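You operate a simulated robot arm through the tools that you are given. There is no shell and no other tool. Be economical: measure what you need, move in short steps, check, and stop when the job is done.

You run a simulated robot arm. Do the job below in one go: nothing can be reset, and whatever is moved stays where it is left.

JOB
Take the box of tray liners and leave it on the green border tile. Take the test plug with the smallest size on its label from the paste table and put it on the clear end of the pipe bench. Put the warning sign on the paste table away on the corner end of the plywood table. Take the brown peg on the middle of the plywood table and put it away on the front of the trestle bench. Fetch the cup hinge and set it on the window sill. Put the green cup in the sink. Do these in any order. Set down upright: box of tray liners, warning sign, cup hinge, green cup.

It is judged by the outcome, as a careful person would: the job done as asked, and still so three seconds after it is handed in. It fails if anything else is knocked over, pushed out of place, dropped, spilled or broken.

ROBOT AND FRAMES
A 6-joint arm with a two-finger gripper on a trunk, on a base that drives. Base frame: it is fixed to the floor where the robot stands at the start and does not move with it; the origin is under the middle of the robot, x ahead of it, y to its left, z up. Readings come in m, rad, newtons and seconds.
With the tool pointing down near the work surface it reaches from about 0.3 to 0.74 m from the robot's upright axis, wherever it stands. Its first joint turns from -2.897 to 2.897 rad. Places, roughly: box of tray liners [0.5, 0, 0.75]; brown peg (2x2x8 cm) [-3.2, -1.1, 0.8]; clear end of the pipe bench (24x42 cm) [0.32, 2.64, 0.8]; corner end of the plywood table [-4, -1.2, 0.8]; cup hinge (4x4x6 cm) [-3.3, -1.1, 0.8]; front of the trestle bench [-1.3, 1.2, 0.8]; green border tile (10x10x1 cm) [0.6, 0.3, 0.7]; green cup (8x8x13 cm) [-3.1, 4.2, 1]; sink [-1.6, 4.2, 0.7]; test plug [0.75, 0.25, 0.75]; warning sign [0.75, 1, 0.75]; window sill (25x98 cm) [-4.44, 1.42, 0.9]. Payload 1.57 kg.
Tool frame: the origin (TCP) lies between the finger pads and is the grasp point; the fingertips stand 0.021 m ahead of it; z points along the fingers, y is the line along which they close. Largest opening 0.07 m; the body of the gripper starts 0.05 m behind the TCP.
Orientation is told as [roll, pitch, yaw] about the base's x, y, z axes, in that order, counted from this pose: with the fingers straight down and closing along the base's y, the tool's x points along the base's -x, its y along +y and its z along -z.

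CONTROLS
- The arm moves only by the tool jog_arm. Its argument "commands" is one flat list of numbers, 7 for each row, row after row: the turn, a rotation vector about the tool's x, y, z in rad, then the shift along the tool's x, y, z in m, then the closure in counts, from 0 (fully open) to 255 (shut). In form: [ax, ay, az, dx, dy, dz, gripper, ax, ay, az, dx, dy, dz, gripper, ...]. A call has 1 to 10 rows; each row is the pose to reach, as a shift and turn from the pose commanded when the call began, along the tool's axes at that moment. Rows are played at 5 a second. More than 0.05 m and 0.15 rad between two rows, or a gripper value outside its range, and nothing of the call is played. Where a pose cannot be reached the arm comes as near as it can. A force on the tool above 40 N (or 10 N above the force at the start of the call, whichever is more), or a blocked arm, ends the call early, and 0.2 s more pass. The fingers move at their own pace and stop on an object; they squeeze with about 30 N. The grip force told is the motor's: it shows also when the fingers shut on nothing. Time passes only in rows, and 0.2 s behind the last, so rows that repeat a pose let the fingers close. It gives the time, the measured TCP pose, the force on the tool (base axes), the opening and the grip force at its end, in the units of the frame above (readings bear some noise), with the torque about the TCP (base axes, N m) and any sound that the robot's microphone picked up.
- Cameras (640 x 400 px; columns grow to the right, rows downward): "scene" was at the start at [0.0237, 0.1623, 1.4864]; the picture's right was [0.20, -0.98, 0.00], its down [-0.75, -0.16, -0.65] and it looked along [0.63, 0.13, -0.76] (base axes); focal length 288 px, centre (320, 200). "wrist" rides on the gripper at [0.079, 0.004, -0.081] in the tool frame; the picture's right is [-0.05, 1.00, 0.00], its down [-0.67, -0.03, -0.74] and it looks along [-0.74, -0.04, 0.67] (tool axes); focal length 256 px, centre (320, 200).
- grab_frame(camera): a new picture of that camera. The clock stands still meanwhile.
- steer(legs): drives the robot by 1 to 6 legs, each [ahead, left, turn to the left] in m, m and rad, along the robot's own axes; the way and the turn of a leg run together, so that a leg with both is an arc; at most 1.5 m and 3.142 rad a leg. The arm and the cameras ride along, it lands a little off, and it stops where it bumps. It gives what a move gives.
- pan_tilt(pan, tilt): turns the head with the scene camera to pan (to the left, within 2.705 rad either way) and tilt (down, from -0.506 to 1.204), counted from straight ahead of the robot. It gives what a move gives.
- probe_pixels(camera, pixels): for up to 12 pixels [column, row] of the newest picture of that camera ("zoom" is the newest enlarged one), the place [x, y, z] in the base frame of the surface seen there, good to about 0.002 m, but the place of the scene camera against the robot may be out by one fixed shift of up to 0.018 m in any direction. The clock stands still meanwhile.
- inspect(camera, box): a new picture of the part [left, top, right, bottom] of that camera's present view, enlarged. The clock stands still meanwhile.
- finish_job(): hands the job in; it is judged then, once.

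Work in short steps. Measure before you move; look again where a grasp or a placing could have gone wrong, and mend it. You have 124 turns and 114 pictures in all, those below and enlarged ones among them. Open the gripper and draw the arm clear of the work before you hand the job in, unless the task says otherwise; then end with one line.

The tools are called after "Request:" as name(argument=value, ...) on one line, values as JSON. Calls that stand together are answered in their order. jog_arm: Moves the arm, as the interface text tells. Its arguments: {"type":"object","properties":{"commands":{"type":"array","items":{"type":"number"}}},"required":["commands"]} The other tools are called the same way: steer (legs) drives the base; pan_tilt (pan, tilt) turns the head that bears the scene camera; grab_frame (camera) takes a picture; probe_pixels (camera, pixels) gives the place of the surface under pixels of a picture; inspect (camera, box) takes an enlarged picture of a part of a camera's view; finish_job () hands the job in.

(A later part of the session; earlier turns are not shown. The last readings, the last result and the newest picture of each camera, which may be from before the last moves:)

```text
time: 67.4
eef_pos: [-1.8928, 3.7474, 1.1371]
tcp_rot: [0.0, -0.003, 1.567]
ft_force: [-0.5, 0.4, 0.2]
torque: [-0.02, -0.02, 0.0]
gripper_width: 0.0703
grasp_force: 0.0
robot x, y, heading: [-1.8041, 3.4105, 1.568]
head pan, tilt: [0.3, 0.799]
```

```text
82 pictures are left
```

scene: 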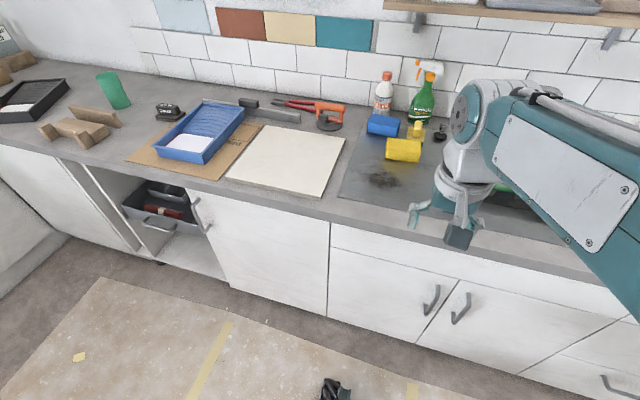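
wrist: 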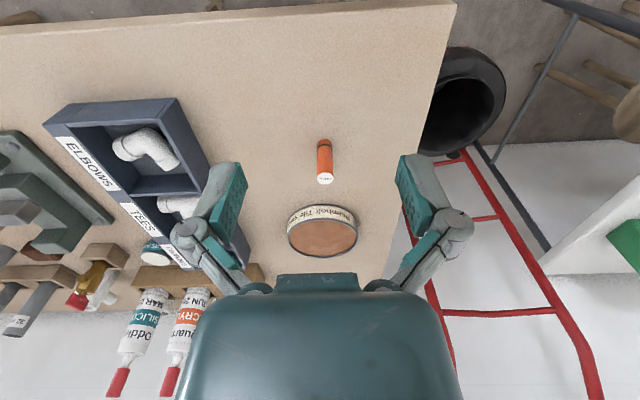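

Cup at (113,90). Check the open cabinet for protrusions before strafing further.

Request:
probe_pixels(camera="scene", pixels=[[158, 228], [205, 225], [196, 205], [108, 80], [118, 100], [50, 225], [85, 130], [60, 245], [465, 200], [515, 200]])

Request:
steer(legs=[[0, 1.1, 0]])

Request:
pan_tilt(pan=0.2, tilt=0.8)

Request:
grab_frame(camera="scene")

Request:
grab_frame(camera="wrist")

```text
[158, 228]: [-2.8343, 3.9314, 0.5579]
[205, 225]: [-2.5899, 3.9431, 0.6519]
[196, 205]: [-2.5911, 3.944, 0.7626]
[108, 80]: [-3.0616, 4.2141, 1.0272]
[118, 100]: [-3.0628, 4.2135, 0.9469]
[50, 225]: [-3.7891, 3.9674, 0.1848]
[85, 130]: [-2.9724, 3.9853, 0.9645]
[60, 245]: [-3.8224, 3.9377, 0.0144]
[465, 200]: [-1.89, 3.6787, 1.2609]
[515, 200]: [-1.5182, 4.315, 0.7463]
```

```text
time: 73.1
eef_pos: [-3.0007, 3.7493, 1.1368]
tcp_rot: [0.001, -0.002, 1.568]
ft_force: [-0.3, 0.7, 0.2]
torque: [-0.01, -0.03, -0.01]
gripper_width: 0.07
grasp_force: 0.0
robot x, y, heading: [-2.9199, 3.4112, 1.567]
head pan, tilt: [0.3, 0.799]
```

```text
time: 73.7
eef_pos: [-3.0027, 3.7485, 1.1367]
tcp_rot: [0.001, -0.002, 1.565]
ft_force: [0.6, 0.4, 0.7]
torque: [-0.03, 0.02, 0.01]
gripper_width: 0.0701
grasp_force: 0.0
robot x, y, heading: [-2.9185, 3.4098, 1.572]
head pan, tilt: [0.201, 0.799]
```

```text
81 pictures are left
```

scene: 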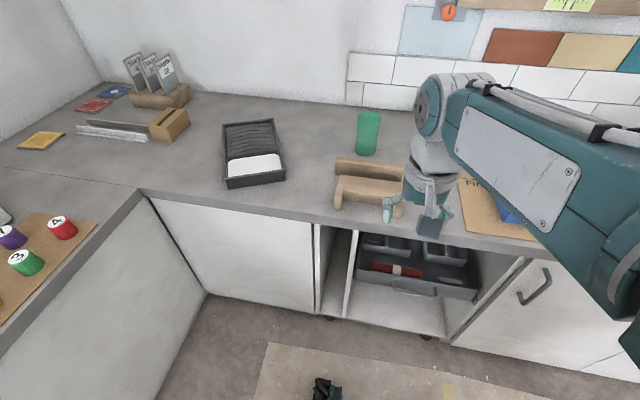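

```text
80 pictures are left
```

wrist: 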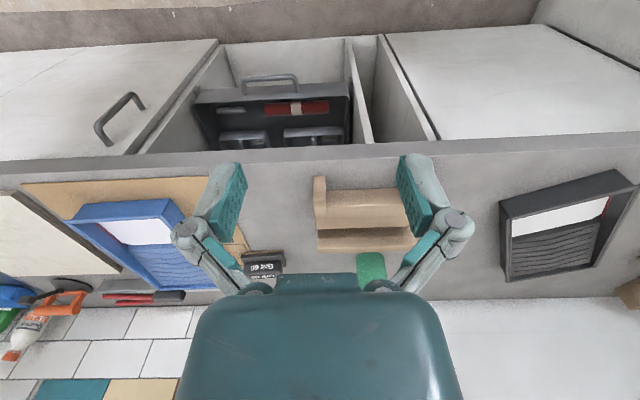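

Zoom in on the cup.

Request:
inspect(camera="scene", box=[330, 90, 410, 170])

```text
5.00 times, centred on (370, 130) of scene
```

zoom: 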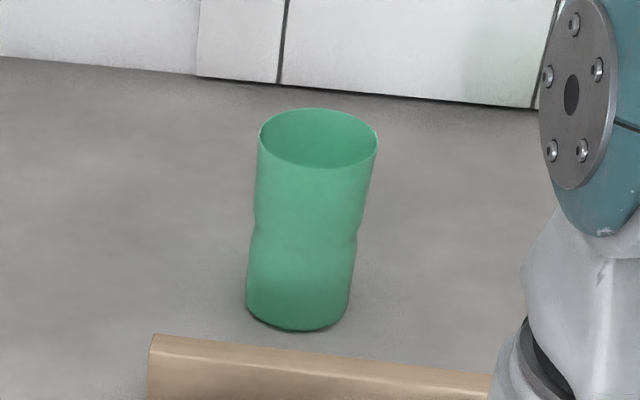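

The cup is as wide as the gripper can open, so I'll pinch its rim wall: one finger inside, one outside. Move forward/above to see it with the wrist camera.

Request:
jog_arm(commands=[0, 0, 0, -0.045, 0.01, 0, 0, 0, 0, 0, -0.09, 0.02, 0, 0, 0, 0, 0, -0.135, 0.03, 0, 0, 0, 0, 0, -0.18, 0.04, 0, 0, 0, 0, 0, -0.22, 0.05, 0, 0, 0, 0, 0, -0.22, 0.05, 0, 0])

Request:
grab_frame(camera="wrist")

```text
time: 75.1
eef_pos: [-3.0513, 3.9737, 1.1347]
tcp_rot: [0.0, -0.001, 1.567]
ft_force: [0.6, 0.6, 0.2]
torque: [0.02, 0.01, 0.0]
gripper_width: 0.0702
grasp_force: 0.1
robot x, y, heading: [-2.9176, 3.4092, 1.569]
head pan, tilt: [0.201, 0.799]
```

```text
78 pictures are left
```

wrist: 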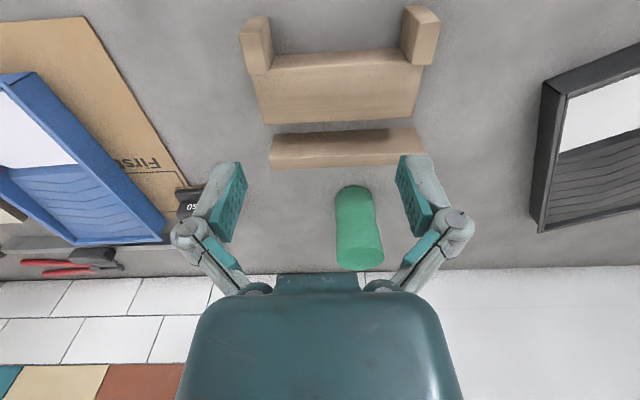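

Zoom to find the rim.

Request:
inspect(camera="wrist", box=[310, 170, 420, 280])

```text
3.64 times, centred on (365, 225) of wrist
```

zoom: 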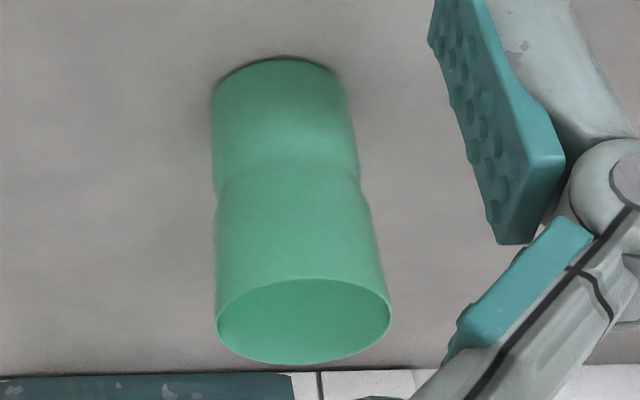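

Request:
probe_pixels(camera="zoom", pixels=[[220, 320], [387, 312], [300, 285], [219, 195], [357, 175], [285, 178], [216, 85], [342, 82], [280, 70], [300, 320]])

```text
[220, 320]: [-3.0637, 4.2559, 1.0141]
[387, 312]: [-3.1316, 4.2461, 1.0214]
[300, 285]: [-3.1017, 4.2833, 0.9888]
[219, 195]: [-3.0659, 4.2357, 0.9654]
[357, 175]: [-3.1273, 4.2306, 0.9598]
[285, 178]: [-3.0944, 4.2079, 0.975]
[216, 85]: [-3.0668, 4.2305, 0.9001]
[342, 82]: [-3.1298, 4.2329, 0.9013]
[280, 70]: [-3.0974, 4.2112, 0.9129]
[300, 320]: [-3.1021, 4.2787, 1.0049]
```

Cup centre ≈ (−3.098, 4.242), rim ≈ 1.03, ⌀≈7 cm. Reach would be 0.85 m, so drive 0.17 m closer, then re-view.

Request:
steer(legs=[[0.17, 0, 0]])

Request:
inspect(camera="wrist", box=[250, 60, 450, 200])

```text
time: 76.6
eef_pos: [-3.0505, 4.141, 1.1354]
tcp_rot: [0.001, -0.002, 1.567]
ft_force: [0.3, -0.7, -0.5]
torque: [-0.01, 0.03, -0.02]
gripper_width: 0.0702
grasp_force: 0.2
robot x, y, heading: [-2.9187, 3.5788, 1.566]
head pan, tilt: [0.201, 0.799]
```

```text
2.86 times, centred on (350, 130) of wrist
```

zoom: 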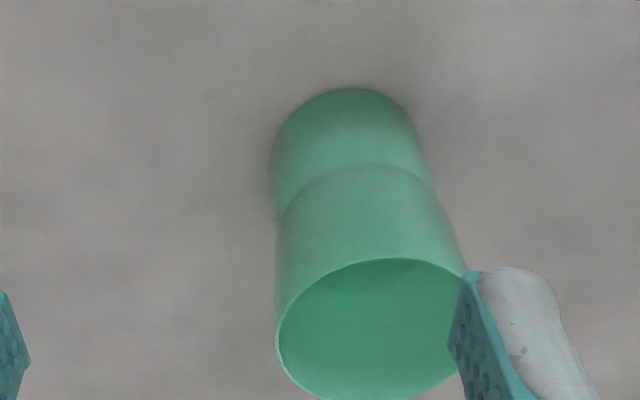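

Request:
probe_pixels(camera="zoom", pixels=[[279, 335], [282, 350], [370, 258], [370, 262], [455, 270], [280, 300], [360, 380], [320, 392], [285, 365], [370, 255]])

```text
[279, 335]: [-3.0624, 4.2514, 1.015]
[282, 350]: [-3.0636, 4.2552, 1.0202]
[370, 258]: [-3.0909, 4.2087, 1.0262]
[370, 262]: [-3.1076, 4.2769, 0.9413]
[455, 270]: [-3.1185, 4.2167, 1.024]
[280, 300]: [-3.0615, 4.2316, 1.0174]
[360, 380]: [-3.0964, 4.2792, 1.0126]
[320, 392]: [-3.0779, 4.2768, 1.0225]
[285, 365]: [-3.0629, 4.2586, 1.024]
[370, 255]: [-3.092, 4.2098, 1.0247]
```

Rim: centre (−3.098,4.244), r≈0.036, z≈1.028. Move over its +x wall at (−3.0615,4.244), tips just above the rim, and check.

Request:
jog_arm(commands=[0, 0, 0, -0.035, 0.004, 0.0, 60, 0, 0, 0, -0.07, 0.008, 0.0, 60, 0, 0, 0, -0.103, 0.0115, 0.01, 60, 0, 0, 0, -0.103, 0.0115, 0.05, 60, 0, 0, 0, -0.103, 0.0115, 0.07, 60, 0, 0, 0, -0.103, 0.0115, 0.07, 60])

Request:
grab_frame(camera="wrist")

Request:
inspect(camera="scene", box=[300, 50, 480, 200])

```text
time: 78.0
eef_pos: [-3.0602, 4.2445, 1.0654]
tcp_rot: [0.0, -0.002, 1.566]
ft_force: [-0.7, -0.5, -0.8]
torque: [-0.01, 0.0, -0.02]
gripper_width: 0.0533
grasp_force: 0.0
out of reach, approached as far as the arm can: row 3
robot x, y, heading: [-2.9154, 3.5775, 1.566]
head pan, tilt: [0.201, 0.799]
```

```text
75 pictures are left
```

wrist: 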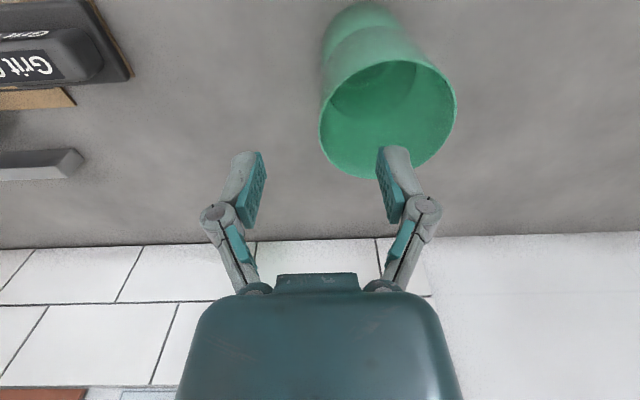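

```text
2.67 times, centred on (390, 125) of scene
```

zoom: 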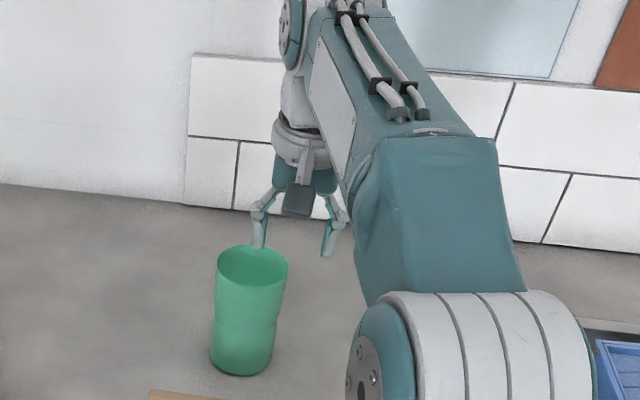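

Geometry matches: the rim's +x edge is under the TCP (col 320) and the left finger is over the cup's mouth. Descend 0.057 m, then close.

Request:
jog_arm(commands=[0, 0, 0, 0, 0, 0.02, 60, 0, 0, 0, 0, 0, 0.04, 60, 0, 0, 0, 0, 0, 0.057, 60, 0, 0, 0, 0, 0, 0.057, 60, 0, 0, 0, 0, 0, 0.057, 255, 0, 0, 0, 0, 0, 0.057, 255, 0, 0, 0, 0, 0, 0.057, 255])

Request:
grab_frame(camera="wrist")

```text
time: 79.6
eef_pos: [-3.0638, 4.2465, 1.0083]
tcp_rot: [-0.001, -0.004, 1.567]
ft_force: [-2.4, 0.0, 7.8]
torque: [-0.12, 0.34, -0.06]
gripper_width: 0.006
grasp_force: 29.8
robot x, y, heading: [-2.9147, 3.5785, 1.564]
head pan, tilt: [0.201, 0.799]
```

```text
73 pictures are left
```

wrist: 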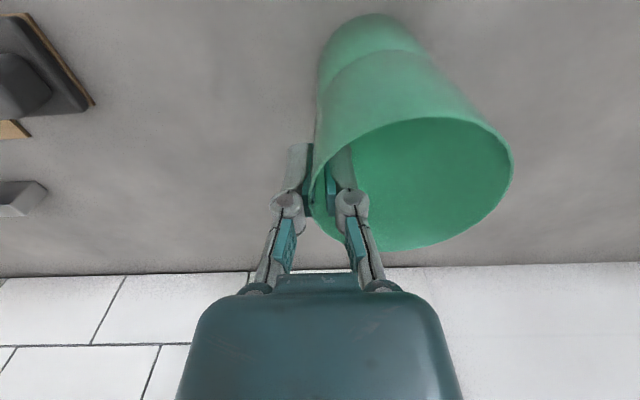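

Wall gripped (6 mm). Lift and retract a bit, and check that the cup hangs upright.

Request:
jog_arm(commands=[0, 0, 0, 0, 0, -0.03, 255, 0, 0, 0, 0, 0, -0.07, 255, 0, 0, 0, 0, 0, -0.11, 255, 0, 0, 0, 0.04, 0, -0.13, 255, 0, 0, 0, 0.085, 0, -0.13, 255, 0, 0, 0, 0.13, 0, -0.13, 255, 0, 0, 0, 0.16, 0, -0.13, 255])

Request:
grab_frame(camera="wrist")

Request:
steer(legs=[[-0.17, 0, 0], [0, -1.4, 0]])

Request:
pan_tilt(pan=-0.3, tilt=0.9)

Request:
grab_frame(camera="scene")

```text
time: 81.2
eef_pos: [-3.0609, 4.0824, 1.1365]
tcp_rot: [0.001, -0.002, 1.566]
ft_force: [0.9, -0.8, -1.5]
torque: [-0.01, 0.0, 0.05]
gripper_width: 0.0059
grasp_force: 30.0
robot x, y, heading: [-2.915, 3.5833, 1.571]
head pan, tilt: [0.201, 0.799]
```

```text
72 pictures are left
```

wrist: 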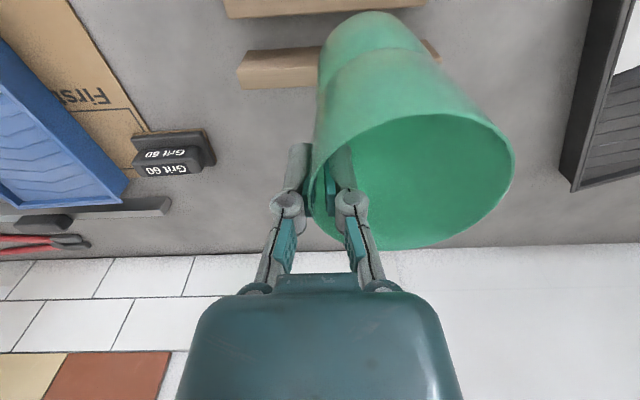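

```text
time: 89.2
eef_pos: [-1.6936, 3.9291, 1.1384]
tcp_rot: [0.0, -0.002, 1.605]
ft_force: [0.1, -0.8, 0.0]
torque: [0.0, -0.01, 0.0]
gripper_width: 0.0058
grasp_force: 29.9
robot x, y, heading: [-1.533, 3.4286, 1.606]
head pan, tilt: [0.201, 0.799]
```

```text
time: 90.1
eef_pos: [-1.6936, 3.9284, 1.1368]
tcp_rot: [0.001, -0.002, 1.606]
ft_force: [0.3, 0.0, 1.1]
torque: [0.02, 0.0, 0.0]
gripper_width: 0.0059
grasp_force: 29.5
robot x, y, heading: [-1.5317, 3.4331, 1.605]
head pan, tilt: [-0.3, 0.901]
```

```text
71 pictures are left
```

scene: 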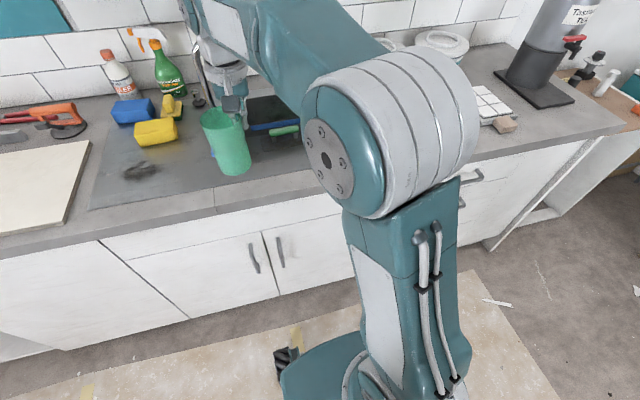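

Cup is held upright. The wrist camera should see the sink below.

Request:
grab_frame(camera="wrist")

```text
70 pictures are left
```

wrist: 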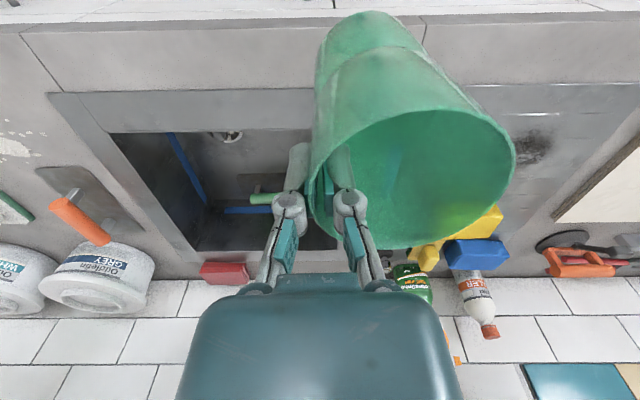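

Probe sink edges and floor and contents.

Request:
probe_pixels(camera="wrist", pixels=[[108, 132], [300, 126], [195, 253], [255, 175], [215, 175], [230, 230], [185, 165], [255, 210], [268, 198], [150, 160], [240, 136], [300, 253]])

Request:
inspect(camera="wrist", box=[90, 90, 330, 290])

```text
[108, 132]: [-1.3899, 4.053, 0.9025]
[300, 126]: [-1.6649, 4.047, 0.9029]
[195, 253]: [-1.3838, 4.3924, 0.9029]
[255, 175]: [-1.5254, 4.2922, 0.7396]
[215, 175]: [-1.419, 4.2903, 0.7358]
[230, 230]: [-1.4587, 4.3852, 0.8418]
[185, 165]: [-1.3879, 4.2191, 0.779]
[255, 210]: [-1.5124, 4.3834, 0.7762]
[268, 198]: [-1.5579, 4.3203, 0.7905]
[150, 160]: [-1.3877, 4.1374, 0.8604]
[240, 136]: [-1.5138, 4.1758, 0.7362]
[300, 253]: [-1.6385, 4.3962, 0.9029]
```

```text
2.00 times, centred on (210, 190) of wrist
```

zoom: 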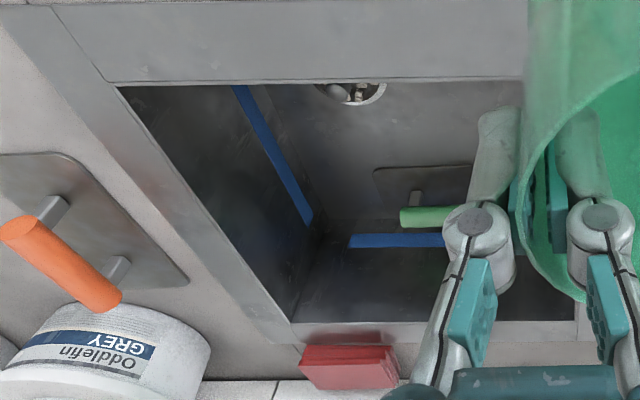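

Sink floor z≈0.736; a green-handled float lies at the left, a drain in front. Probe their extents precisely.

Request:
probe_pixels(camera="zoom", pixels=[[318, 90], [350, 105], [385, 90], [330, 130], [376, 172], [390, 205], [440, 168], [350, 170], [440, 205], [405, 215], [300, 240], [350, 210]])

```text
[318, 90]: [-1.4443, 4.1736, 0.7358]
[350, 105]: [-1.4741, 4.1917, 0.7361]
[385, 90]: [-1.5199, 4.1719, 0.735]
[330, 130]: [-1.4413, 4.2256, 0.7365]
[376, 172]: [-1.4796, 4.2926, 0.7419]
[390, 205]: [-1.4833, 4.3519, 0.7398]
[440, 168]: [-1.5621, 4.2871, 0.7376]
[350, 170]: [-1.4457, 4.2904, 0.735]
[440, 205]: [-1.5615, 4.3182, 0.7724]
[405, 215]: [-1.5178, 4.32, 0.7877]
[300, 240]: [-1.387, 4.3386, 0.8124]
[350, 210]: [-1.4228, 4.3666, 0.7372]
```

Drain is flush; free floor patch at (−1.465,4.24). Strafe right 0.26 m with heading correction, and look for the faucet before going in.

Request:
steer(legs=[[0, -0.26, -0.035]])

Request:
pan_tilt(pan=0.45, tilt=0.7)

Request:
grab_frame(camera="scene")

```text
time: 92.0
eef_pos: [-1.4264, 3.9379, 1.1372]
tcp_rot: [-0.006, -0.001, 1.571]
ft_force: [-0.9, -0.2, -0.6]
torque: [-0.01, -0.07, -0.03]
gripper_width: 0.0058
grasp_force: 30.2
robot x, y, heading: [-1.2753, 3.4375, 1.573]
head pan, tilt: [-0.3, 0.901]
```

```text
time: 93.1
eef_pos: [-1.4158, 3.9393, 1.139]
tcp_rot: [0.004, -0.001, 1.571]
ft_force: [1.0, -0.6, -0.1]
torque: [0.02, 0.01, 0.01]
gripper_width: 0.0058
grasp_force: 30.0
robot x, y, heading: [-1.2768, 3.4325, 1.574]
head pan, tilt: [0.45, 0.7]
```

```text
68 pictures are left
```

scene: 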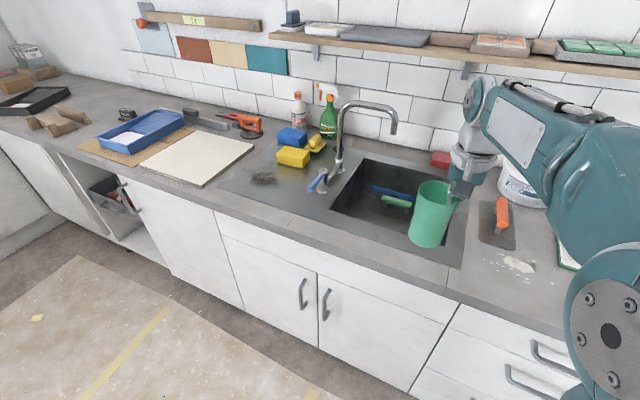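

Request:
probe_pixels(camera="scene", pixels=[[394, 128], [394, 118], [365, 103], [342, 120], [339, 165], [433, 195], [480, 60], [450, 160]])

```text
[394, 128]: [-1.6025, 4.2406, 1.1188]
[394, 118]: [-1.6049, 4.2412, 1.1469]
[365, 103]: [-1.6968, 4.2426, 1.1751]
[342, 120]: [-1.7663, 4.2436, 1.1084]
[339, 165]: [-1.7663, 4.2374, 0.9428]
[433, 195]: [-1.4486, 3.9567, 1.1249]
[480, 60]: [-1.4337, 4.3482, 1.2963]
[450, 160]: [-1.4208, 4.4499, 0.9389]
```

Faucet spout ends at x≈−1.60, leaving ~10 cm from the cup. Drive ahead 0.16, then check with the wrist camera.

Request:
steer(legs=[[0.16, 0, 0]])

Request:
grab_frame(camera="wrist")

```text
time: 94.5
eef_pos: [-1.4171, 4.0954, 1.139]
tcp_rot: [0.005, -0.002, 1.572]
ft_force: [-0.4, -0.1, 0.4]
torque: [-0.02, -0.03, -0.03]
gripper_width: 0.0062
grasp_force: 29.9
robot x, y, heading: [-1.2787, 3.5917, 1.567]
head pan, tilt: [0.45, 0.7]
```

```text
67 pictures are left
```

wrist: 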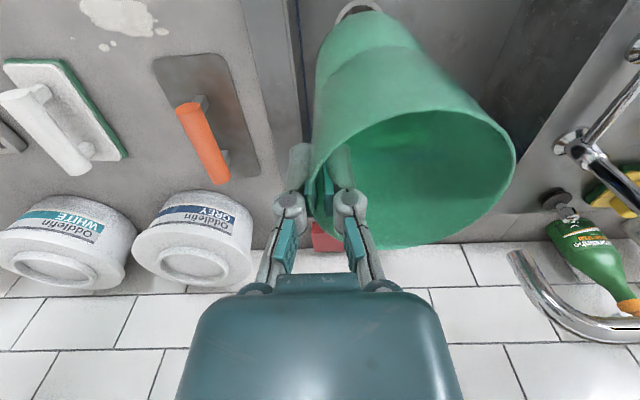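

Path clear (faucet at right, tubs at left). Lower over the sink to z≈0.865 first.

Request:
jog_arm(commands=[0, 0, 0, -0.02, 0.005, 0.035, 255, 0, 0, 0, -0.045, 0.01, 0.065, 255, 0, 0, 0, -0.075, 0.015, 0.085, 255, 0, 0, 0, -0.105, 0.015, 0.1, 255, 0, 0, 0, -0.13, 0.015, 0.12, 255, 0, 0, 0, -0.13, 0.015, 0.16, 255, 0, 0, 0, -0.13, 0.015, 0.2, 255, 0, 0, 0, -0.13, 0.015, 0.24, 255, 0, 0, 0, -0.13, 0.015, 0.275, 255, 0, 0, 0, -0.13, 0.015, 0.275, 255])

Request:
grab_frame(camera="wrist")

```text
time: 96.7
eef_pos: [-1.4332, 4.2259, 0.8635]
tcp_rot: [0.003, -0.002, 1.57]
ft_force: [-0.2, -0.4, -0.6]
torque: [0.04, -0.02, -0.01]
gripper_width: 0.0059
grasp_force: 29.8
robot x, y, heading: [-1.2769, 3.5938, 1.572]
head pan, tilt: [0.45, 0.7]
```

```text
66 pictures are left
```

wrist: 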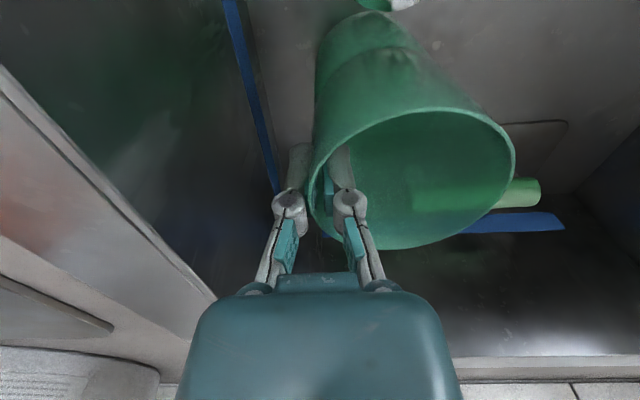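

Inside the sink and clear. Lower the last 2 cm in small steps until contact.

Request:
jog_arm(commands=[0, 0, 0, 0, 0, 0.01, 255, 0, 0, 0, 0, 0, 0.016, 255, 0, 0, 0, 0, 0, 0.019, 255, 0, 0, 0, 0, 0, 0.021, 255, 0, 0, 0, 0, 0, 0.022, 255])

```text
time: 97.9
eef_pos: [-1.4327, 4.2256, 0.8425]
tcp_rot: [0.005, -0.005, 1.569]
ft_force: [2.8, -0.5, 14.4]
torque: [-0.52, 0.04, 0.1]
gripper_width: 0.0059
grasp_force: 30.0
robot x, y, heading: [-1.2758, 3.596, 1.569]
head pan, tilt: [0.45, 0.7]
```

Contact. Open partially (3 cm), rise straight up.

Request:
jog_arm(commands=[0, 0, 0, 0, 0, -0.001, 200, 0, 0, 0, 0, 0, -0.001, 150, 0, 0, 0, 0, 0, -0.001, 150, 0, 0, 0, 0, 0, -0.03, 150, 0, 0, 0, 0, 0, -0.075, 150, 0, 0, 0, 0, 0, -0.12, 150, 0, 0, 0, 0, 0, -0.165, 150, 0, 0, 0, 0, 0, -0.21, 150, 0, 0, 0, 0.03, 0, -0.245, 150, 0, 0, 0, 0.07, 0, -0.26, 150])

Request:
grab_frame(camera="wrist")

```text
time: 100.1
eef_pos: [-1.4342, 4.1553, 1.0987]
tcp_rot: [0.004, -0.003, 1.568]
ft_force: [0.5, -0.7, 0.2]
torque: [-0.02, -0.01, 0.05]
gripper_width: 0.0287
grasp_force: 0.0
robot x, y, heading: [-1.2793, 3.593, 1.566]
head pan, tilt: [0.45, 0.7]
```

```text
65 pictures are left
```

wrist: 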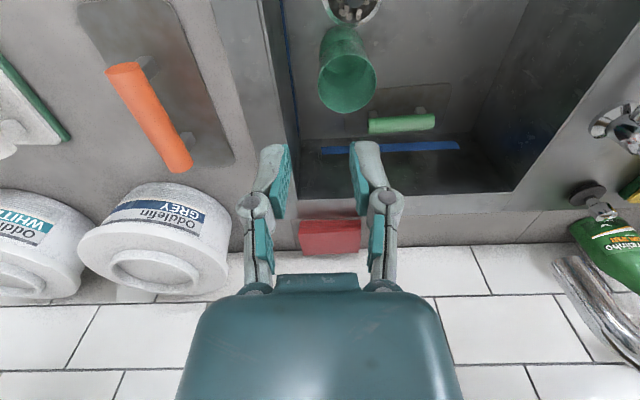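

Cup stands upright in the sink. Retract the arm, then back out to the aisle x≈−0.47 and drive toward the paste table for the sign.

Request:
jog_arm(commands=[0, 0, 0, 0.045, 0, -0.01, 0, 0, 0, 0, 0.09, 0, -0.02, 0, 0, 0, 0, 0.135, 0, -0.03, 0, 0, 0, 0, 0.18, 0, -0.04, 0, 0, 0, 0, 0.22, 0, -0.05, 0])

Request:
steer(legs=[[-0.17, 0, 0], [0, -0.8, 0], [-1.3, 0, 0], [-1.2, 0, 0]])

Request:
pan_tilt(pan=-1.3, tilt=0.7)

Request:
grab_frame(camera="scene")

```text
time: 101.3
eef_pos: [-1.4347, 3.9316, 1.1502]
tcp_rot: [0.004, -0.002, 1.571]
ft_force: [-0.4, 1.0, 0.0]
torque: [0.0, -0.02, 0.01]
gripper_width: 0.07
grasp_force: 0.1
robot x, y, heading: [-1.2814, 3.5942, 1.57]
head pan, tilt: [0.45, 0.7]
```

```text
time: 118.5
eef_pos: [-0.6646, 1.2185, 1.1502]
tcp_rot: [0.004, -0.004, 1.568]
ft_force: [-0.4, -0.4, 0.2]
torque: [0.02, 0.0, -0.01]
gripper_width: 0.0701
grasp_force: 0.1
robot x, y, heading: [-0.5121, 0.8797, 1.568]
head pan, tilt: [0.45, 0.7]
```

```text
time: 120.3
eef_pos: [-0.6652, 1.2178, 1.1501]
tcp_rot: [0.004, -0.003, 1.567]
ft_force: [0.8, 0.4, 0.2]
torque: [0.01, 0.01, 0.0]
gripper_width: 0.07
grasp_force: 0.2
robot x, y, heading: [-0.5084, 0.8794, 1.572]
head pan, tilt: [-1.3, 0.7]
```

```text
64 pictures are left
```

scene: 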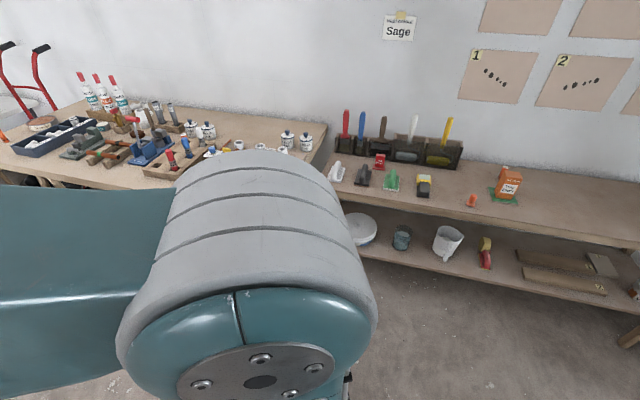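

Sign at (380,160). Turn right to face the paste table and approach to about (−0.04, 0.78).

Request:
steer(legs=[[0, 0, -1.57], [0, -0.1, 0], [0.46, 0, 0]])

Request:
grab_frame(camera="wrist")

```text
time: 127.6
eef_pos: [0.2819, 0.9111, 1.1514]
tcp_rot: [0.003, -0.004, -0.026]
ft_force: [-0.3, -0.2, -1.0]
torque: [0.02, 0.02, 0.03]
gripper_width: 0.0702
grasp_force: 0.1
robot x, y, heading: [-0.061, 0.7618, -0.019]
head pan, tilt: [-1.3, 0.7]
```

```text
63 pictures are left
```

wrist: 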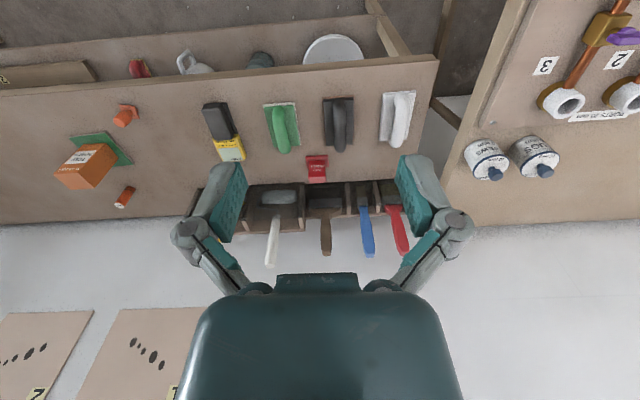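

Sign at (317,168). Zoom in and probe it.

Request:
inspect(camera="wrist", box=[260, 110, 380, 210])

Request:
probe_pixels(camera="wrist", pixels=[[308, 157], [326, 157], [310, 177], [325, 177], [317, 170], [317, 180], [285, 155], [335, 150], [317, 190], [250, 185], [345, 192]])

```text
4.00 times, centred on (320, 160) of wrist
```

zoom: 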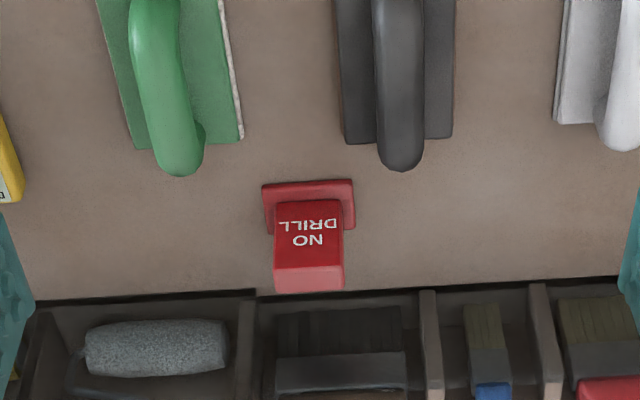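

```text
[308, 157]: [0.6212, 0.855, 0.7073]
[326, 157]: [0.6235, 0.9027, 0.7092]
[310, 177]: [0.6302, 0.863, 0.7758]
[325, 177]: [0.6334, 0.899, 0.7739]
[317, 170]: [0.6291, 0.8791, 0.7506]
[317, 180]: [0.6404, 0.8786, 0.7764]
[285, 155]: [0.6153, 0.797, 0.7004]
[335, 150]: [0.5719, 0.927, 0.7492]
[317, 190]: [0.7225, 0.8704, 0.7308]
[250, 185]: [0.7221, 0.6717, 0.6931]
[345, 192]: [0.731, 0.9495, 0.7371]
```

Sign block ≈ x 0.629–0.650, y 0.861–0.900, top 0.776 on a base plate. Drive 0.07 closer and move above it.

Request:
steer(legs=[[0.07, 0, 0.02]])

```text
time: 128.6
eef_pos: [0.3479, 0.9144, 1.1519]
tcp_rot: [0.005, -0.002, -0.005]
ft_force: [-0.3, -0.1, 0.3]
torque: [-0.01, -0.01, -0.03]
gripper_width: 0.0701
grasp_force: 0.1
robot x, y, heading: [0.0031, 0.7659, -0.004]
head pan, tilt: [-1.3, 0.7]
```

Move above/before the sign.

Request:
jog_arm(commands=[0, 0, 0, -0.0315, -0.0043, 0.0315, 0, 0, 0, 0, -0.063, -0.0085, 0.063, 0, 0, 0, 0, -0.0945, -0.0128, 0.0945, 0, 0, 0, 0, -0.126, -0.017, 0.126, 0, 0, 0, 0, -0.1575, -0.0213, 0.1575, 0, 0, 0, 0, -0.189, -0.0255, 0.189, 0, 0, 0, 0, -0.2205, -0.0298, 0.2205, 0, 0, 0, 0, -0.252, -0.034, 0.252, 0, 0, 0, 0, -0.252, -0.034, 0.252, 0])

Request:
inspect(camera="wrist", box=[240, 40, 400, 140])

```text
time: 130.6
eef_pos: [0.6038, 0.8858, 0.8975]
tcp_rot: [0.006, -0.005, -0.006]
ft_force: [0.3, -0.9, 0.6]
torque: [0.02, 0.03, 0.01]
gripper_width: 0.0697
grasp_force: 0.1
robot x, y, heading: [0.0128, 0.762, 0.001]
head pan, tilt: [-1.3, 0.7]
```

```text
4.00 times, centred on (320, 90) of wrist
```

zoom: 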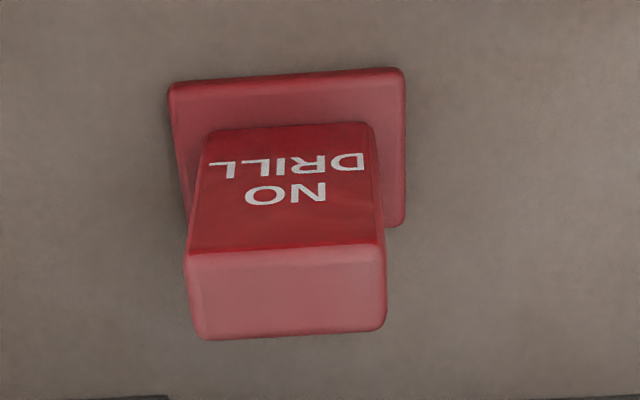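

Request:
probe_pixels(camera="zoom", pixels=[[190, 255], [380, 248], [205, 332], [380, 322], [290, 290], [175, 90], [400, 75], [405, 215], [385, 200], [285, 130]])

```text
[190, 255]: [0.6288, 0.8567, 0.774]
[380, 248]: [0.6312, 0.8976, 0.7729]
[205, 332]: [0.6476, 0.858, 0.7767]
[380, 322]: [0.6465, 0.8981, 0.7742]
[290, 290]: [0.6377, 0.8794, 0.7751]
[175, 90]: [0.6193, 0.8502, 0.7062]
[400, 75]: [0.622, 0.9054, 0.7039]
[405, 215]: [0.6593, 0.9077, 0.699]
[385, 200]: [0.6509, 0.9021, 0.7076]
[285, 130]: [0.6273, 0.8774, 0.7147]
```

Sign centre (0.639,0.878), yaw ≈ −0.03. Descend and close.

Request:
jog_arm(commands=[0, 0, 0.025, -0.018, -0.004, 0.04, 0, 0, 0, 0.025, -0.035, -0.0075, 0.08, 0, 0, 0, 0.025, -0.035, -0.0075, 0.115, 0, 0, 0, 0.025, -0.035, -0.0075, 0.146, 0, 0, 0, 0.025, -0.035, -0.0075, 0.146, 0, 0, 0, 0.025, -0.035, -0.0075, 0.146, 255, 0, 0, 0.025, -0.035, -0.0075, 0.146, 255, 0, 0, 0.025, -0.035, -0.0075, 0.146, 255])

```text
time: 132.4
eef_pos: [0.6349, 0.8768, 0.7548]
tcp_rot: [0.005, -0.005, -0.03]
ft_force: [0.5, 0.2, 15.5]
torque: [-0.02, -0.14, 0.04]
gripper_width: 0.0434
grasp_force: 30.2
robot x, y, heading: [0.0104, 0.763, -0.003]
head pan, tilt: [-1.3, 0.7]
```

Gripped (43 mm). Lift and retract.

Request:
jog_arm(commands=[0, 0, 0, 0, 0, -0.04, 255, 0, 0, 0, 0, 0, -0.085, 255, 0, 0, 0, 0, 0, -0.13, 255, 0, 0, 0, 0.02, 0, -0.17, 255, 0, 0, 0, 0.055, 0, -0.2, 255, 0, 0, 0, 0.095, 0, -0.22, 255, 0, 0, 0, 0.135, 0, -0.24, 255, 0, 0, 0, 0.175, 0, -0.26, 255, 0, 0, 0, 0.215, 0, -0.28, 255, 0, 0, 0, 0.25, 0, -0.3, 255])

Request:
grab_frame(camera="wrist")

Request:
steer(legs=[[-0.4, 0, 0], [0, -0.95, 0]])

Request:
pan_tilt(pan=-2.6, tilt=0.5)

Request:
grab_frame(camera="scene")

```text
time: 134.6
eef_pos: [0.3862, 0.8826, 1.054]
tcp_rot: [0.005, -0.003, -0.03]
ft_force: [-1.1, -0.4, -0.5]
torque: [-0.02, -0.01, 0.02]
gripper_width: 0.0431
grasp_force: 30.4
robot x, y, heading: [0.0083, 0.7608, -0.005]
head pan, tilt: [-1.3, 0.7]
```

```text
60 pictures are left
```

wrist: 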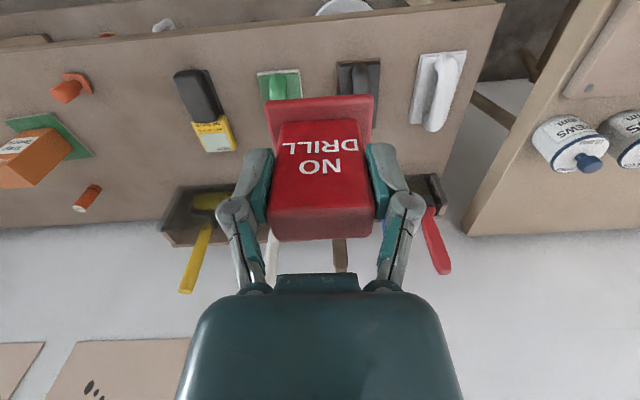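

```text
time: 141.8
eef_pos: [-0.0092, -0.1004, 1.0531]
tcp_rot: [0.004, -0.002, -0.028]
ft_force: [0.2, 0.7, -0.1]
torque: [-0.04, 0.0, -0.02]
gripper_width: 0.0432
grasp_force: 29.6
robot x, y, heading: [-0.3915, -0.2208, -0.004]
head pan, tilt: [-1.3, 0.7]
```

```text
time: 143.3
eef_pos: [-0.01, -0.1008, 1.0526]
tcp_rot: [0.006, -0.002, -0.028]
ft_force: [-0.5, 0.2, 0.0]
torque: [-0.01, -0.01, -0.01]
gripper_width: 0.0431
grasp_force: 29.8
robot x, y, heading: [-0.3884, -0.2199, 0.002]
head pan, tilt: [-2.601, 0.499]
```

```text
59 pictures are left
```

scene: 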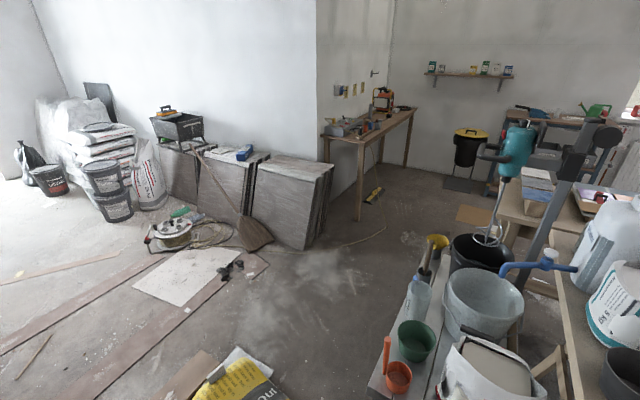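

Probe the far bench, floor path and obstacles.

Request:
probe_pixels(camera="scene", pixels=[[370, 130], [408, 108], [325, 130], [355, 215], [300, 240], [300, 310], [420, 250], [470, 190], [250, 275], [240, 375], [390, 385], [530, 210]])

Request:
inspect(camera="scene", box=[300, 60, 460, 180])

```text
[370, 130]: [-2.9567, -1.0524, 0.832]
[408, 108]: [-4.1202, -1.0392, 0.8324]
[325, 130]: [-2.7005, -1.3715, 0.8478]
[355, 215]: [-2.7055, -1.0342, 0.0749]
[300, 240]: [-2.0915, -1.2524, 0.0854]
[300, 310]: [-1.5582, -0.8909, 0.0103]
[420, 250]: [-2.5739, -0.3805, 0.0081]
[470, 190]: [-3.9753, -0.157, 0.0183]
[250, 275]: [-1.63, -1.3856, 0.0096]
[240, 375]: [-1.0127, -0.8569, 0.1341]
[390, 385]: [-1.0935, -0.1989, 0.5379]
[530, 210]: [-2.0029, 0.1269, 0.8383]
```

```text
3.33 times, centred on (380, 120) of scene
```

zoom: 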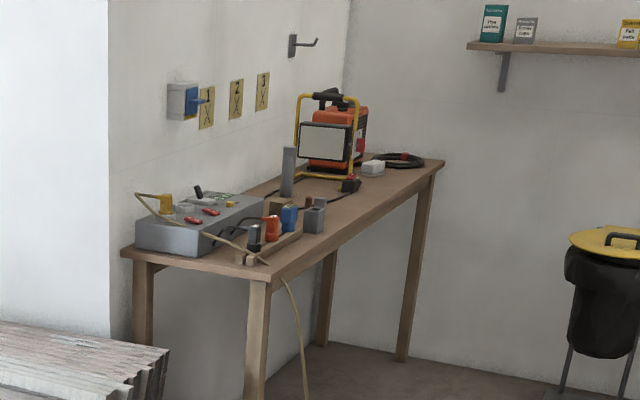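

Look steeply down at the right/behind to see the passage between stool/bucket and the sack on the floor.

Request:
pan_tilt(pan=-2.4, tilt=1.0)

Request:
grab_frame(camera="scene")

Request:
pan_tilt(pan=-1.4, tilt=0.9)

Request:
grab_frame(camera="scene")

```text
time: 144.2
eef_pos: [-0.0104, -0.1028, 1.0531]
tcp_rot: [0.006, -0.005, -0.029]
ft_force: [0.7, 0.6, 0.5]
torque: [0.02, -0.01, -0.02]
gripper_width: 0.0429
grasp_force: 30.2
robot x, y, heading: [-0.3854, -0.2172, 0.0]
head pan, tilt: [-2.4, 1.0]
```

```text
57 pictures are left
```

scene: 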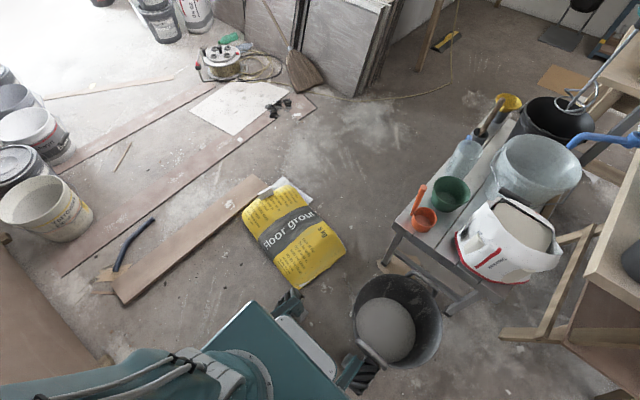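

```text
time: 145.5
eef_pos: [-0.009, -0.1018, 1.0528]
tcp_rot: [0.006, -0.002, -0.027]
ft_force: [-1.0, 0.3, -0.5]
torque: [-0.01, 0.0, 0.0]
gripper_width: 0.0432
grasp_force: 30.1
robot x, y, heading: [-0.387, -0.2196, 0.0]
head pan, tilt: [-1.4, 0.901]
```

```text
56 pictures are left
```

scene: 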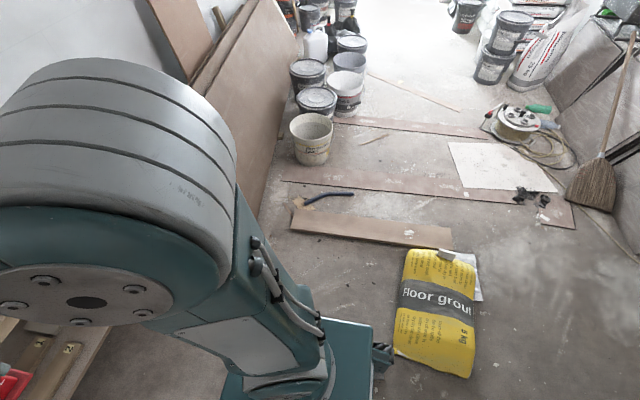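

Probe bag and plank extents for gap width.

Request:
probe_pixels(camera="scene", pixels=[[400, 355], [470, 375], [478, 265], [405, 250], [440, 305], [370, 240], [445, 240], [300, 225], [565, 225], [600, 210], [520, 200], [295, 205]])

```text
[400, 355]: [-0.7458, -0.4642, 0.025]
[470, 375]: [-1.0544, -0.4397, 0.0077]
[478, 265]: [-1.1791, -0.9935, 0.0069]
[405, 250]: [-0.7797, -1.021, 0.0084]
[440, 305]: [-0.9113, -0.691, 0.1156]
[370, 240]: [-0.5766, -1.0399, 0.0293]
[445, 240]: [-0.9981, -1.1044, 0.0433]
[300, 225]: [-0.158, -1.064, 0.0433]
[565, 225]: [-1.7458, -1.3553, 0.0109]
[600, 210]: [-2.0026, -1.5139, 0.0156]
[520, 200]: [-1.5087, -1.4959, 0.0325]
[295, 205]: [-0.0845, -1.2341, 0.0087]
```

The bag (y −0.44…−1.0) and stool/bucket leave no gap, so I take the known route around via the kitchen corridor, reversing west with the arm trailing.

Request:
steer(legs=[[0.08, 0, 0], [0, 0.7, 0], [-0.12, 0, 0], [0, 1.45, 0], [0, 1.42, 0], [-1.2, 0, 0]])

Request:
pan_tilt(pan=-2.5, tilt=0.6)

Request:
grab_frame(camera="scene")

```text
time: 170.3
eef_pos: [-1.2858, 3.4845, 1.0532]
tcp_rot: [0.006, -0.001, 0.018]
ft_force: [0.2, -0.5, -0.9]
torque: [-0.02, -0.02, 0.02]
gripper_width: 0.043
grasp_force: 30.1
robot x, y, heading: [-1.6584, 3.3491, 0.044]
head pan, tilt: [-1.4, 0.901]
```

```text
time: 171.6
eef_pos: [-1.2855, 3.4846, 1.0532]
tcp_rot: [0.005, -0.002, 0.018]
ft_force: [-0.6, 0.2, 0.3]
torque: [-0.03, -0.01, -0.01]
gripper_width: 0.0429
grasp_force: 30.3
robot x, y, heading: [-1.6597, 3.3486, 0.042]
head pan, tilt: [-2.499, 0.6]
```

```text
55 pictures are left
```

scene: 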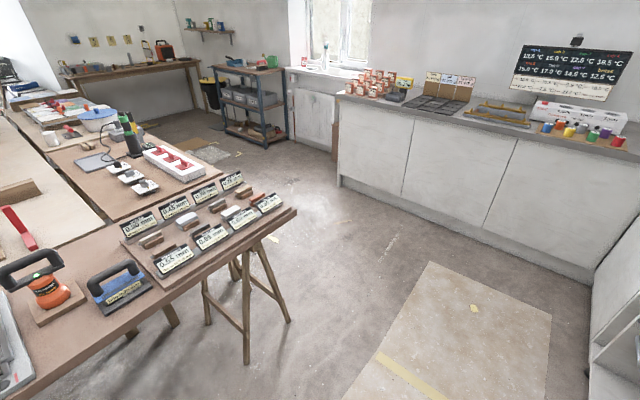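

Good view of the west side: probe table end, shelf unit, sill, west counter.

Request:
probe_pixels(camera="scene", pixels=[[295, 212], [205, 180], [266, 145], [285, 125], [320, 72], [350, 75], [338, 185], [225, 130], [90, 75], [200, 62], [210, 150], [245, 170]])

Request:
inspect(camera="scene", box=[50, 20, 380, 180])

```text
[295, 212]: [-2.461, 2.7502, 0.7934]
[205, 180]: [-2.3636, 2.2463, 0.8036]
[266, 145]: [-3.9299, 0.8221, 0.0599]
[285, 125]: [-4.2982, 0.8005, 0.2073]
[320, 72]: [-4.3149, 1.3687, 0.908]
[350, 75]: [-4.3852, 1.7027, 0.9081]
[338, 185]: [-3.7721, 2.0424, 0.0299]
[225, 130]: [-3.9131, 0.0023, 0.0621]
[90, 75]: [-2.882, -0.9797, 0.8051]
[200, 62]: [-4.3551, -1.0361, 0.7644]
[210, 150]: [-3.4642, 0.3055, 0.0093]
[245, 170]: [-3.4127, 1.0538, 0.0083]
```

```text
1.94 times, centred on (215, 100) of scene
```

zoom: 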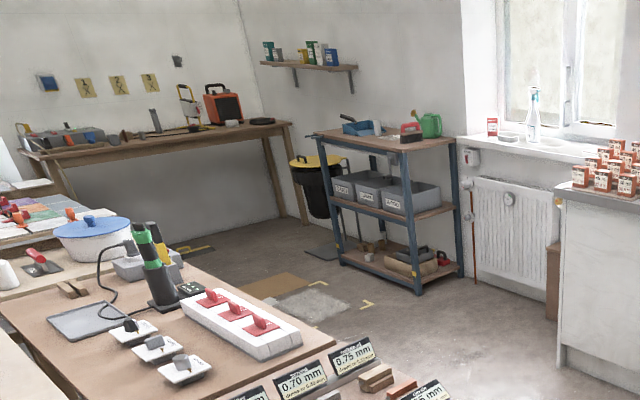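

Path at x≈−3.15 is clear. Reverse 1.5 m, then strafe south in three legs to y≈−0.45.

Request:
steer(legs=[[-1.5, 0, -0.042], [0, -1.3, 0], [0, -1.3, 0], [0, -1.15, 0]])

Request:
pan_tilt(pan=-1.9, tilt=0.6)

Request:
grab_frame(camera="scene")

```text
time: 196.4
eef_pos: [-2.8083, -0.2636, 1.0542]
tcp_rot: [0.003, -0.001, -0.069]
ft_force: [0.9, 0.4, -0.4]
torque: [0.01, -0.03, -0.03]
gripper_width: 0.043
grasp_force: 29.5
robot x, y, heading: [-3.1934, -0.3648, -0.048]
head pan, tilt: [-2.499, 0.6]
```

```text
time: 197.4
eef_pos: [-2.8082, -0.2642, 1.0527]
tcp_rot: [0.005, 0.0, -0.07]
ft_force: [-0.5, -0.2, -0.4]
torque: [-0.01, -0.01, 0.05]
gripper_width: 0.0431
grasp_force: 29.7
robot x, y, heading: [-3.1939, -0.364, -0.042]
head pan, tilt: [-1.901, 0.6]
```

```text
53 pictures are left
```

scene: 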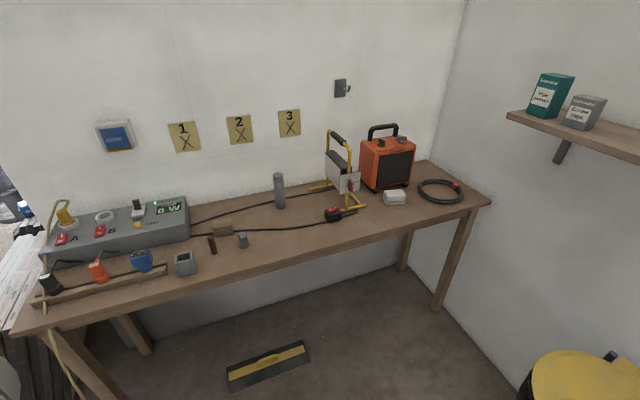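

Peg at (212,245), hinge at (242,240). Probe the corner end for free space.

Request:
probe_pixels(camera="scene", pixels=[[490, 200], [420, 215], [395, 222], [440, 202], [440, 178], [395, 198], [430, 168], [350, 210], [370, 225], [420, 165], [212, 245], [242, 240]])

Request:
inspect(camera="scene", box=[310, 120, 510, 260])

Request:
inspect(camera="scene", box=[130, 160, 310, 290])

```text
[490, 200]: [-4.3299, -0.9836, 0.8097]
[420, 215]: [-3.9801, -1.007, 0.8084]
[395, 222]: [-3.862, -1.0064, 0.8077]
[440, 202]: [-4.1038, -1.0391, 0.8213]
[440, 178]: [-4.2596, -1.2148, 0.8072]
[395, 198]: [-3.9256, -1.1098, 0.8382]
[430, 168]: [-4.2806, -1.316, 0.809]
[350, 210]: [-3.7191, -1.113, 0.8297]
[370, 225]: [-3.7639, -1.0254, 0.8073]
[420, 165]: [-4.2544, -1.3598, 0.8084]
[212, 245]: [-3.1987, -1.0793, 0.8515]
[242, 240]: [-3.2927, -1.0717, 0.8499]
```

```text
2.86 times, centred on (410, 190) of scene
```

zoom: 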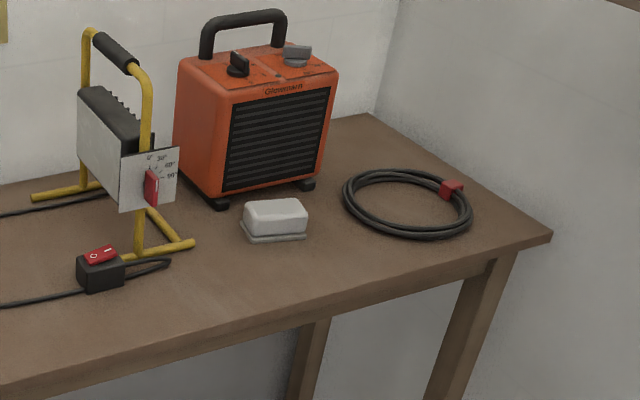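

```text
3.08 times, centred on (220, 225) of scene
```

zoom: 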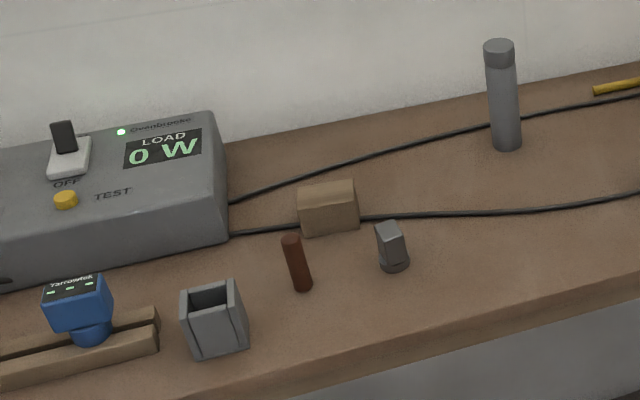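

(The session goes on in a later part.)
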